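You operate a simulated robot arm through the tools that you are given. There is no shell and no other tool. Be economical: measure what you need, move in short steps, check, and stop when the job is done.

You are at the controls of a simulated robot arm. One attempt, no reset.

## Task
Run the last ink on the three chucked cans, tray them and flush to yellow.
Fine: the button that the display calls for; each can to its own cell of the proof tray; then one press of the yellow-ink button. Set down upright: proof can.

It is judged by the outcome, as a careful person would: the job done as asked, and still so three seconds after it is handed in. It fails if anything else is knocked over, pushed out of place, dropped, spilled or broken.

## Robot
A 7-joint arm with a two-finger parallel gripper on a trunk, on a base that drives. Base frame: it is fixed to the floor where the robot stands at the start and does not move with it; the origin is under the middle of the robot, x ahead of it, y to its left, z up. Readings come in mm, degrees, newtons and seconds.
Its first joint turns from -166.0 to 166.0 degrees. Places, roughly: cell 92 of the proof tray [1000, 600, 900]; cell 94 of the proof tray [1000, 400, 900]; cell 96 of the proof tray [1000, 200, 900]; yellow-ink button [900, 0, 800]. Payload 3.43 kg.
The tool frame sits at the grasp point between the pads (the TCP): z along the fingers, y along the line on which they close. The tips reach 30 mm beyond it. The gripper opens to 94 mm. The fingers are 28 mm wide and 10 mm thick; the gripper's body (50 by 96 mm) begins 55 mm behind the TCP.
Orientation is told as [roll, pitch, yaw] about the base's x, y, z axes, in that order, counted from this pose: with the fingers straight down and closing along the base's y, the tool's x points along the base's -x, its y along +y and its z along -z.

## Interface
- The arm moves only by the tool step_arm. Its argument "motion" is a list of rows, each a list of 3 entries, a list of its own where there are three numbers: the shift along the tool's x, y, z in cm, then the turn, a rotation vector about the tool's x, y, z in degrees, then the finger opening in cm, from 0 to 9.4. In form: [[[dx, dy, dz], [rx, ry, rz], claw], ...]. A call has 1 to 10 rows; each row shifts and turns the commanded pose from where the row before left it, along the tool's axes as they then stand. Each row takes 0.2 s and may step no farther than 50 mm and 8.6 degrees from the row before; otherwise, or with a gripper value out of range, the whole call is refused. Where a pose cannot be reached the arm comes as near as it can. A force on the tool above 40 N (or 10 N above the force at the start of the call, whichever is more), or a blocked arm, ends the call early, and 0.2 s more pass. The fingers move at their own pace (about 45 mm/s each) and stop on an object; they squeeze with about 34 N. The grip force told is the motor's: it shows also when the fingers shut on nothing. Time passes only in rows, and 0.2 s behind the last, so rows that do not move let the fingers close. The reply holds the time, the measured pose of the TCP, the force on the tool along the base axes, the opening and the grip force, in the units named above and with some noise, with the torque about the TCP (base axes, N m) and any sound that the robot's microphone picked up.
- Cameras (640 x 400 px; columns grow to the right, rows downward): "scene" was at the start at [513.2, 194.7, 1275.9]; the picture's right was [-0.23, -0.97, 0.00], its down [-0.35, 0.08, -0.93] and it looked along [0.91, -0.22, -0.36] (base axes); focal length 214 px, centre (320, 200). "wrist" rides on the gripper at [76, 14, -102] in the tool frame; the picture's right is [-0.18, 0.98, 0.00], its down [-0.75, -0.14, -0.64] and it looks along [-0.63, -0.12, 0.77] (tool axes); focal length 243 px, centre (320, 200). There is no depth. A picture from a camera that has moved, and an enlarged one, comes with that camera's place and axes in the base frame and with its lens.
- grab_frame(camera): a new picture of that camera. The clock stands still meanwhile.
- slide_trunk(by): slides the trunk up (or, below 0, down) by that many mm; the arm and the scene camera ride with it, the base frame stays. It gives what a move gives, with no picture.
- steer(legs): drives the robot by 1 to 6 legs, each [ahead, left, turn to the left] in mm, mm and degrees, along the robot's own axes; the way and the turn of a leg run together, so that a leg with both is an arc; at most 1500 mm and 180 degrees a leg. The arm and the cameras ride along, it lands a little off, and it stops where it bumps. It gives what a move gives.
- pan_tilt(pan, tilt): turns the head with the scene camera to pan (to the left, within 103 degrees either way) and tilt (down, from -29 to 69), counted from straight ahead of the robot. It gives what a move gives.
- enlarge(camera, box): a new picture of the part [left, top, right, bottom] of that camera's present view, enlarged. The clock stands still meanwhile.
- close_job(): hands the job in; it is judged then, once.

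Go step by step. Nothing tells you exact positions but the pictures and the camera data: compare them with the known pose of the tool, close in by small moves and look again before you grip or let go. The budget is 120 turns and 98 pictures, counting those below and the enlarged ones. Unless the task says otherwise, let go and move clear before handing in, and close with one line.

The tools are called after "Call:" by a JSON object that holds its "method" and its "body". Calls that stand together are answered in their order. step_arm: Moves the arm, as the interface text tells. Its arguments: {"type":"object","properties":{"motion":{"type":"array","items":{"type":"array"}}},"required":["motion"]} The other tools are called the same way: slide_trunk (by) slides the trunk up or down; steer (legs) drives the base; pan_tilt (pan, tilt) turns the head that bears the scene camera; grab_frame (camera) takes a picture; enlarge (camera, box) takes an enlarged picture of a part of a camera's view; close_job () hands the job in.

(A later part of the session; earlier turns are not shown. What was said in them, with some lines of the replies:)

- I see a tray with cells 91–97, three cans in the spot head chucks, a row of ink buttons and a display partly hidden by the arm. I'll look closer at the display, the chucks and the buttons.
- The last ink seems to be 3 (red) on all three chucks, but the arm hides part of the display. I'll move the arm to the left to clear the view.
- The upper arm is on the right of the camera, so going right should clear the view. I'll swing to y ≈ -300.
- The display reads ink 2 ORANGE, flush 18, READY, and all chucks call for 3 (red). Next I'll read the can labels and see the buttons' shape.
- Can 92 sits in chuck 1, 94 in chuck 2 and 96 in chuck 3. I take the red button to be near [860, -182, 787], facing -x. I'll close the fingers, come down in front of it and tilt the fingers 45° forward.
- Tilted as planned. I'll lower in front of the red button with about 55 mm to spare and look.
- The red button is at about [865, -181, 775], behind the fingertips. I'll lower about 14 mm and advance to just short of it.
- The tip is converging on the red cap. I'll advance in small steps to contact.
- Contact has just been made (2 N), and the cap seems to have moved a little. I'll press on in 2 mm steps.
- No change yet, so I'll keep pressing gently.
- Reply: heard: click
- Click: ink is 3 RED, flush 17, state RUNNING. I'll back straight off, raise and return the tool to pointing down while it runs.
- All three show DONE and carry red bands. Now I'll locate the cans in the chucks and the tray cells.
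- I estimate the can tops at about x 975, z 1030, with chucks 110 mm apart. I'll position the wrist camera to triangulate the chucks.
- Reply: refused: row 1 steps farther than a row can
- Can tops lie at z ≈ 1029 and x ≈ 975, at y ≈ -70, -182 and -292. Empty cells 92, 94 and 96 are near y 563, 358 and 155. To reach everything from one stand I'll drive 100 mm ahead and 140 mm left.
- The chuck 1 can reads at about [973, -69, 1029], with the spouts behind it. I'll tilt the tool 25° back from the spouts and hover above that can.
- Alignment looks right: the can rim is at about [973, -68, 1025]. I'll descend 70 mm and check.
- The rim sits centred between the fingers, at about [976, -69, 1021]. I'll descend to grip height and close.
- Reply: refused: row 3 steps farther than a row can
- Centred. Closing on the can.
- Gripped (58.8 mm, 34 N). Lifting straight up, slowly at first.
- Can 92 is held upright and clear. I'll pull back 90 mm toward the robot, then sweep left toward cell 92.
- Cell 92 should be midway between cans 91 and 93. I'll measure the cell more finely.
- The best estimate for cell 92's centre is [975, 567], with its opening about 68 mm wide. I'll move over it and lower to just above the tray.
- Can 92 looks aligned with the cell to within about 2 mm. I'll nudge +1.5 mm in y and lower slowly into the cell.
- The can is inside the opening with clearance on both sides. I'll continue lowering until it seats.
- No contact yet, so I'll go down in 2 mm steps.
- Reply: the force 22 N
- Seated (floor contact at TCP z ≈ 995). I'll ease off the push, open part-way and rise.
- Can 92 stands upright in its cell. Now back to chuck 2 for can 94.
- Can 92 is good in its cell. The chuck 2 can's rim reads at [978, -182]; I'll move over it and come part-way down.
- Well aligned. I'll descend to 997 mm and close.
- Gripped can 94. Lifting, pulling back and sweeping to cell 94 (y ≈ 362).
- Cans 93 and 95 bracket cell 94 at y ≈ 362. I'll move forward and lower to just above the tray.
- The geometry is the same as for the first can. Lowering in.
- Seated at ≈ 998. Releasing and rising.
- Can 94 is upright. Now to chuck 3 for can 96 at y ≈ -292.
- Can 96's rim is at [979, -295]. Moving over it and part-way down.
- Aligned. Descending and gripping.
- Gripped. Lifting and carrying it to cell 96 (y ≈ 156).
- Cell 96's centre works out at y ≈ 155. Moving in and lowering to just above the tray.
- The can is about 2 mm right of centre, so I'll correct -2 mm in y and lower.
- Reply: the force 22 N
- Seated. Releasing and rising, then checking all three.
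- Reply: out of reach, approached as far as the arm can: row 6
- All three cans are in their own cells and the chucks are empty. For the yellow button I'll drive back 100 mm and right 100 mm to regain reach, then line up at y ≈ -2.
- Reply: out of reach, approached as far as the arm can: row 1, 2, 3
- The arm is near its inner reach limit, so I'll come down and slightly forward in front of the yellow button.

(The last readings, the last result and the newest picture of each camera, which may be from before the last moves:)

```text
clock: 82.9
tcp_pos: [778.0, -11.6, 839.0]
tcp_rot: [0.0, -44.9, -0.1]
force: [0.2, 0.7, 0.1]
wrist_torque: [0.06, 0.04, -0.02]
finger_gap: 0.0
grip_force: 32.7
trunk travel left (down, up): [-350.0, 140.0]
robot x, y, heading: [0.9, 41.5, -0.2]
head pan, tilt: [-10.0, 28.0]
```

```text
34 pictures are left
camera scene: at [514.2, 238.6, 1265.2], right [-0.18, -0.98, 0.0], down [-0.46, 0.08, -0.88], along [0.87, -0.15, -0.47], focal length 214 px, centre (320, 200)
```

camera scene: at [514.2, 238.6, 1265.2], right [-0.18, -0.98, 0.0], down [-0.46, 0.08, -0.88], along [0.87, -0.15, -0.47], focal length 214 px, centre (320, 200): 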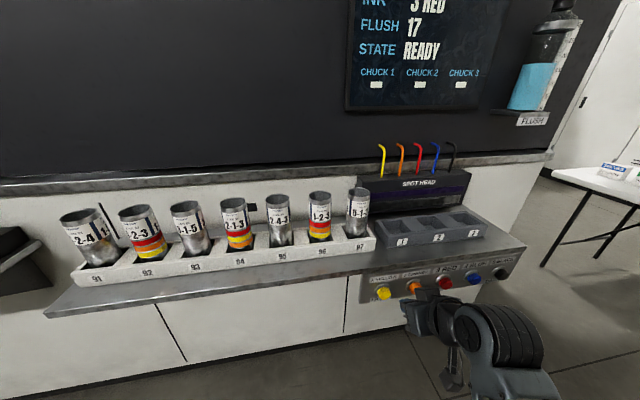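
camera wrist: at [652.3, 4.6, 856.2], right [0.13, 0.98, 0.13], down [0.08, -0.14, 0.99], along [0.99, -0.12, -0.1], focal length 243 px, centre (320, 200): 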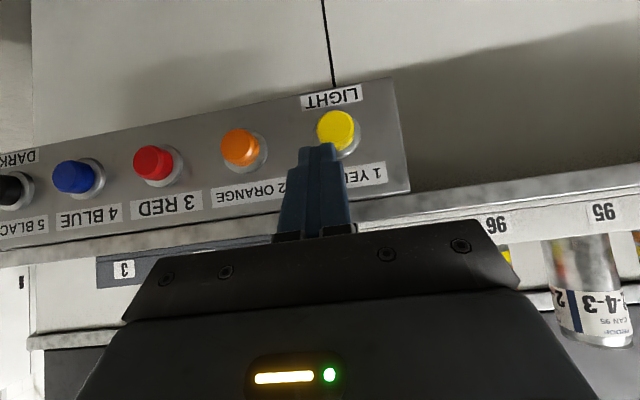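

The yellow cap is at about [862, 0, 776]. I'll shift 10 mm left, lower 52 mm and advance to just short of it.

Call:
{"method": "step_arm", "body": {"motion": [[[1.84, 0.55, 1.84], [0, 0, 0], 0], [[1.84, 0.5, 1.84], [0, 0, 0], 0], [[-1.1, 0, 1.1], [0, 0, 0], 0], [[-1.1, 0, 1.1], [0, 0, 0], 0], [[0, 0, 0], [0, 0, 0], 0]]}}

Call:
{"method": "enlarge", "body": {"camera": "scene", "box": [340, 250, 500, 350]}}

Call:
{"method": "enlarge", "body": {"camera": "wrist", "box": [200, 80, 440, 230]}}

```text
clock: 84.1
tcp_pos: [809.1, 1.1, 784.8]
tcp_rot: [0.0, -45.0, -0.1]
force: [-0.4, -0.2, 0.5]
wrist_torque: [-0.03, 0.0, -0.03]
finger_gap: 0.0
grip_force: 32.4
trunk travel left (down, up): [-350.0, 140.0]
robot x, y, heading: [0.3, 40.2, -0.1]
head pan, tilt: [-10.0, 28.0]
```

```text
4.00 times, centred on (420, 300) of scene
camera zoom: at [514.2, 238.6, 1265.2], right [-0.18, -0.98, 0.0], down [-0.46, 0.08, -0.88], along [0.87, -0.15, -0.47], focal length 858 px, centre (-80, -200)
```

zoom: 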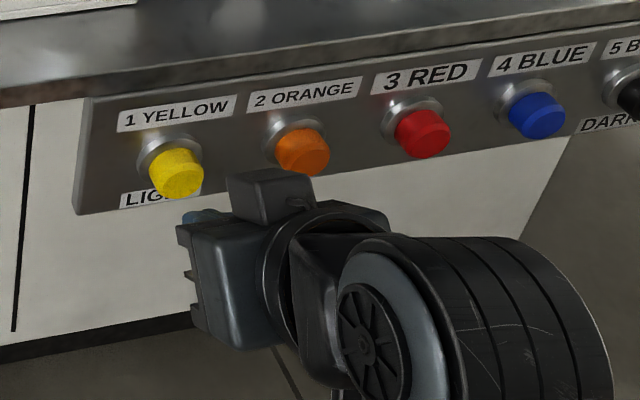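

```text
2.67 times, centred on (320, 155) of wrist
camera zoom: at [683.5, 16.0, 803.8], right [0.13, 0.98, 0.13], down [0.08, -0.14, 0.99], along [0.99, -0.12, -0.1], focal length 647 px, centre (320, 320)
```

zoom: 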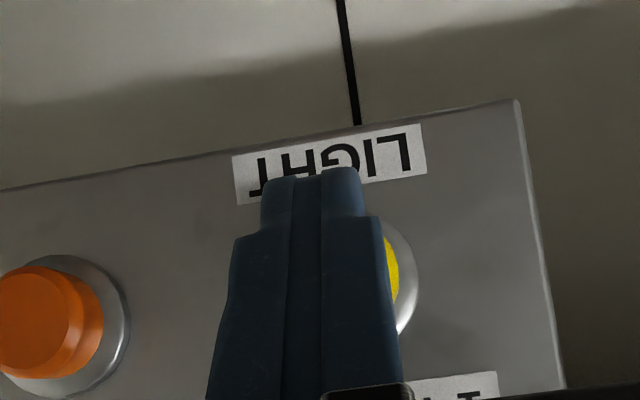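

The button centre is about 3 mm further left, so I'll correct that and advance gently.

Call:
{"method": "step_arm", "body": {"motion": [[[-0.5, 0.3, 0.5], [0, 0, 0], 0], [[-0.5, 0, 0.5], [0, 0, 0], 0], [[-0.2, 0, 0.2], [0, 0, 0], 0], [[-0.2, 0, 0.2], [0, 0, 0], 0]]}}

Call:
{"method": "enlarge", "body": {"camera": "scene", "box": [340, 250, 500, 350]}}

```text
clock: 85.1
tcp_pos: [830.3, 4.9, 785.6]
tcp_rot: [-0.1, -44.8, -0.1]
force: [-1.7, 0.9, -0.3]
wrist_torque: [0.01, -0.02, 0.02]
finger_gap: 0.0
grip_force: 33.5
trunk travel left (down, up): [-350.0, 140.0]
robot x, y, heading: [-1.0, 39.3, 0.1]
head pan, tilt: [-10.0, 28.0]
```

```text
4.00 times, centred on (420, 300) of scene
camera zoom: at [514.2, 238.5, 1265.2], right [-0.18, -0.98, 0.0], down [-0.46, 0.08, -0.88], along [0.87, -0.15, -0.47], focal length 858 px, centre (-80, -200)
```

zoom: 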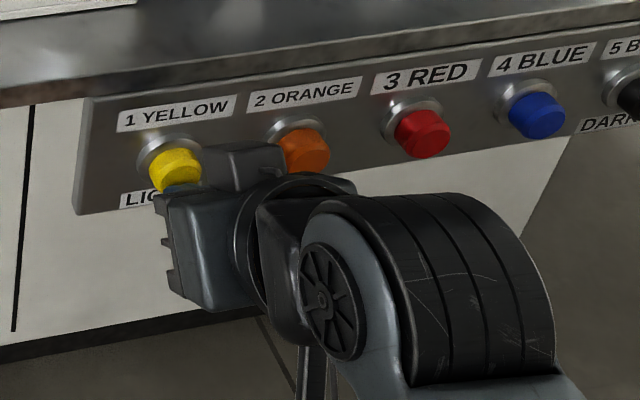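

In contact with the yellow cap (about 2 N). Pressing on in small steps until the click.

Call:
{"method": "step_arm", "body": {"motion": [[[-0.15, 0, 0.15], [0, 0, 0], 0], [[-0.15, 0, 0.15], [0, 0, 0], 0]]}}

```text
clock: 85.7
tcp_pos: [834.0, 6.1, 785.9]
tcp_rot: [0.0, -45.0, -0.1]
force: [-3.0, 0.4, 1.2]
wrist_torque: [0.01, 0.01, -0.04]
finger_gap: 0.0
grip_force: 33.3
trunk travel left (down, up): [-350.0, 140.0]
robot x, y, heading: [0.7, 37.3, -0.2]
head pan, tilt: [-10.0, 28.0]
```

Call:
{"method": "step_arm", "body": {"motion": [[[-0.15, 0, 0.15], [0, 0, 0], 0], [[0, 0, 0], [0, 0, 0], 0]]}}

```text
clock: 86.3
tcp_pos: [836.1, 4.6, 785.2]
tcp_rot: [0.0, -44.8, -0.2]
force: [-3.4, -0.4, 0.0]
wrist_torque: [-0.08, -0.01, -0.02]
finger_gap: 0.0
grip_force: 32.9
trunk travel left (down, up): [-350.0, 140.0]
robot x, y, heading: [1.4, 39.6, -0.2]
head pan, tilt: [-10.0, 28.0]
heard: click
```

Click. I'll back straight off and check the display.

Call:
{"method": "step_arm", "body": {"motion": [[[2.0, 0, -2.0], [0, 0, 0], 0], [[2.0, 0, -2.0], [0, 0, 0], 0], [[0, 0, 0], [0, 0, 0], 0]]}}

Call:
{"method": "grab_frame", "body": {"camera": "scene"}}

```text
clock: 87.1
tcp_pos: [778.4, 4.9, 785.7]
tcp_rot: [0.1, -45.0, -0.1]
force: [-0.1, -0.6, -0.7]
wrist_torque: [-0.03, -0.05, 0.0]
finger_gap: 0.1
grip_force: 32.7
trunk travel left (down, up): [-350.0, 140.0]
robot x, y, heading: [2.5, 40.9, -0.0]
head pan, tilt: [-10.0, 28.0]
```

```text
30 pictures are left
camera scene: at [514.3, 238.5, 1265.2], right [-0.18, -0.98, 0.0], down [-0.46, 0.08, -0.88], along [0.87, -0.15, -0.47], focal length 214 px, centre (320, 200)
```

scene: 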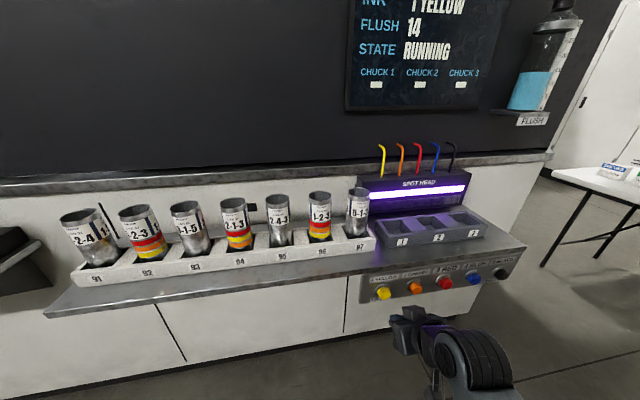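

Ink is now 1 YELLOW, flush is down to 14 and the state is RUNNING. I'll back off a little more and let the cycle finish before a last look.

Call:
{"method": "step_arm", "body": {"motion": [[[1.5, 0, -1.5], [0, 0, 0], 0], [[0, 0, 0], [0, 0, 0], 0], [[0, 0, 0], [0, 0, 0], 0], [[0, 0, 0], [0, 0, 0], 0], [[0, 0, 0], [0, 0, 0], 0], [[0, 0, 0], [0, 0, 0], 0], [[0, 0, 0], [0, 0, 0], 0], [[0, 0, 0], [0, 0, 0], 0], [[0, 0, 0], [0, 0, 0], 0], [[0, 0, 0], [0, 0, 0], 0]]}}

Call:
{"method": "step_arm", "body": {"motion": [[[0, 0, 0], [0, 0, 0], 0], [[0, 0, 0], [0, 0, 0], 0], [[0, 0, 0], [0, 0, 0], 0], [[0, 0, 0], [0, 0, 0], 0], [[0, 0, 0], [0, 0, 0], 0], [[0, 0, 0], [0, 0, 0], 0]]}}

Call:
{"method": "enlarge", "body": {"camera": "scene", "box": [340, 0, 580, 150]}}

Call:
{"method": "enlarge", "body": {"camera": "scene", "box": [40, 170, 400, 310]}}

```text
clock: 89.3
tcp_pos: [756.8, 5.7, 785.9]
tcp_rot: [0.1, -44.9, -0.1]
force: [0.7, -0.1, -0.7]
wrist_torque: [0.01, 0.03, 0.01]
finger_gap: 0.4
grip_force: 32.9
trunk travel left (down, up): [-350.0, 140.0]
robot x, y, heading: [2.7, 38.5, -0.2]
head pan, tilt: [-10.0, 28.0]
```

```text
clock: 90.7
tcp_pos: [757.9, 7.5, 785.0]
tcp_rot: [0.0, -44.9, -0.2]
force: [-0.1, 0.2, 1.1]
wrist_torque: [0.01, -0.01, 0.01]
finger_gap: 0.2
grip_force: 32.7
trunk travel left (down, up): [-350.0, 140.0]
robot x, y, heading: [-3.1, 35.0, -0.2]
head pan, tilt: [-10.0, 28.0]
```

```text
2.67 times, centred on (460, 75) of scene
camera zoom: at [514.2, 238.5, 1265.2], right [-0.18, -0.98, 0.0], down [-0.46, 0.08, -0.88], along [0.87, -0.15, -0.47], focal length 572 px, centre (-53, 533)
```

zoom: 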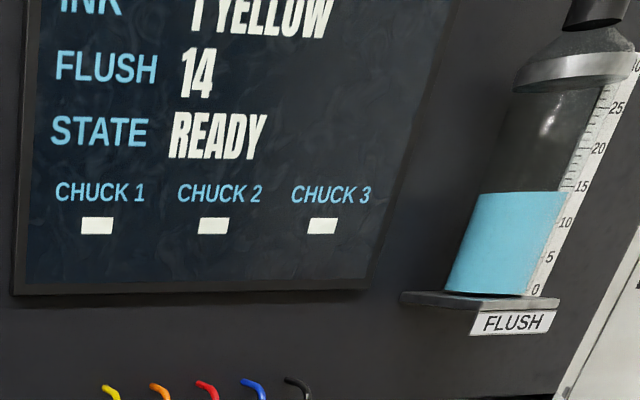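

```text
1.78 times, centred on (220, 240) of scene
camera zoom: at [514.2, 238.5, 1265.2], right [-0.18, -0.98, 0.0], down [-0.46, 0.08, -0.88], along [0.87, -0.15, -0.47], focal length 381 px, centre (498, 129)
```

zoom: 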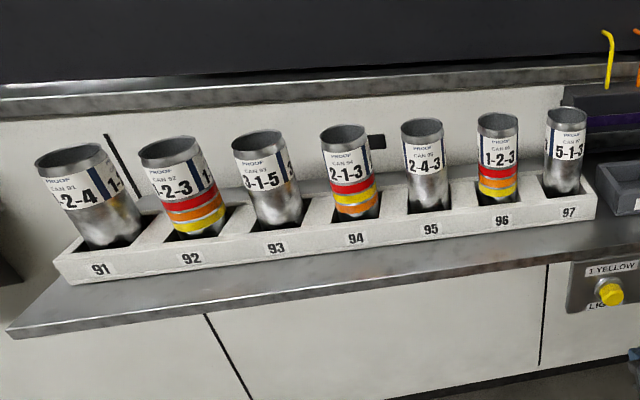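

The display reads 1 YELLOW, READY, with the chucks empty. Cans 92, 94 and 96 stand upright in their own cells and the gripper is clear, so I'm handing in.

Call:
{"method": "close_job", "body": {}}

```text
The job is handed in.
```

The job is done and handed in: red was run on all three cans, cans 92, 94 and 96 stand upright in their own cells, and one press of the yellow button flushed the machine to yellow.
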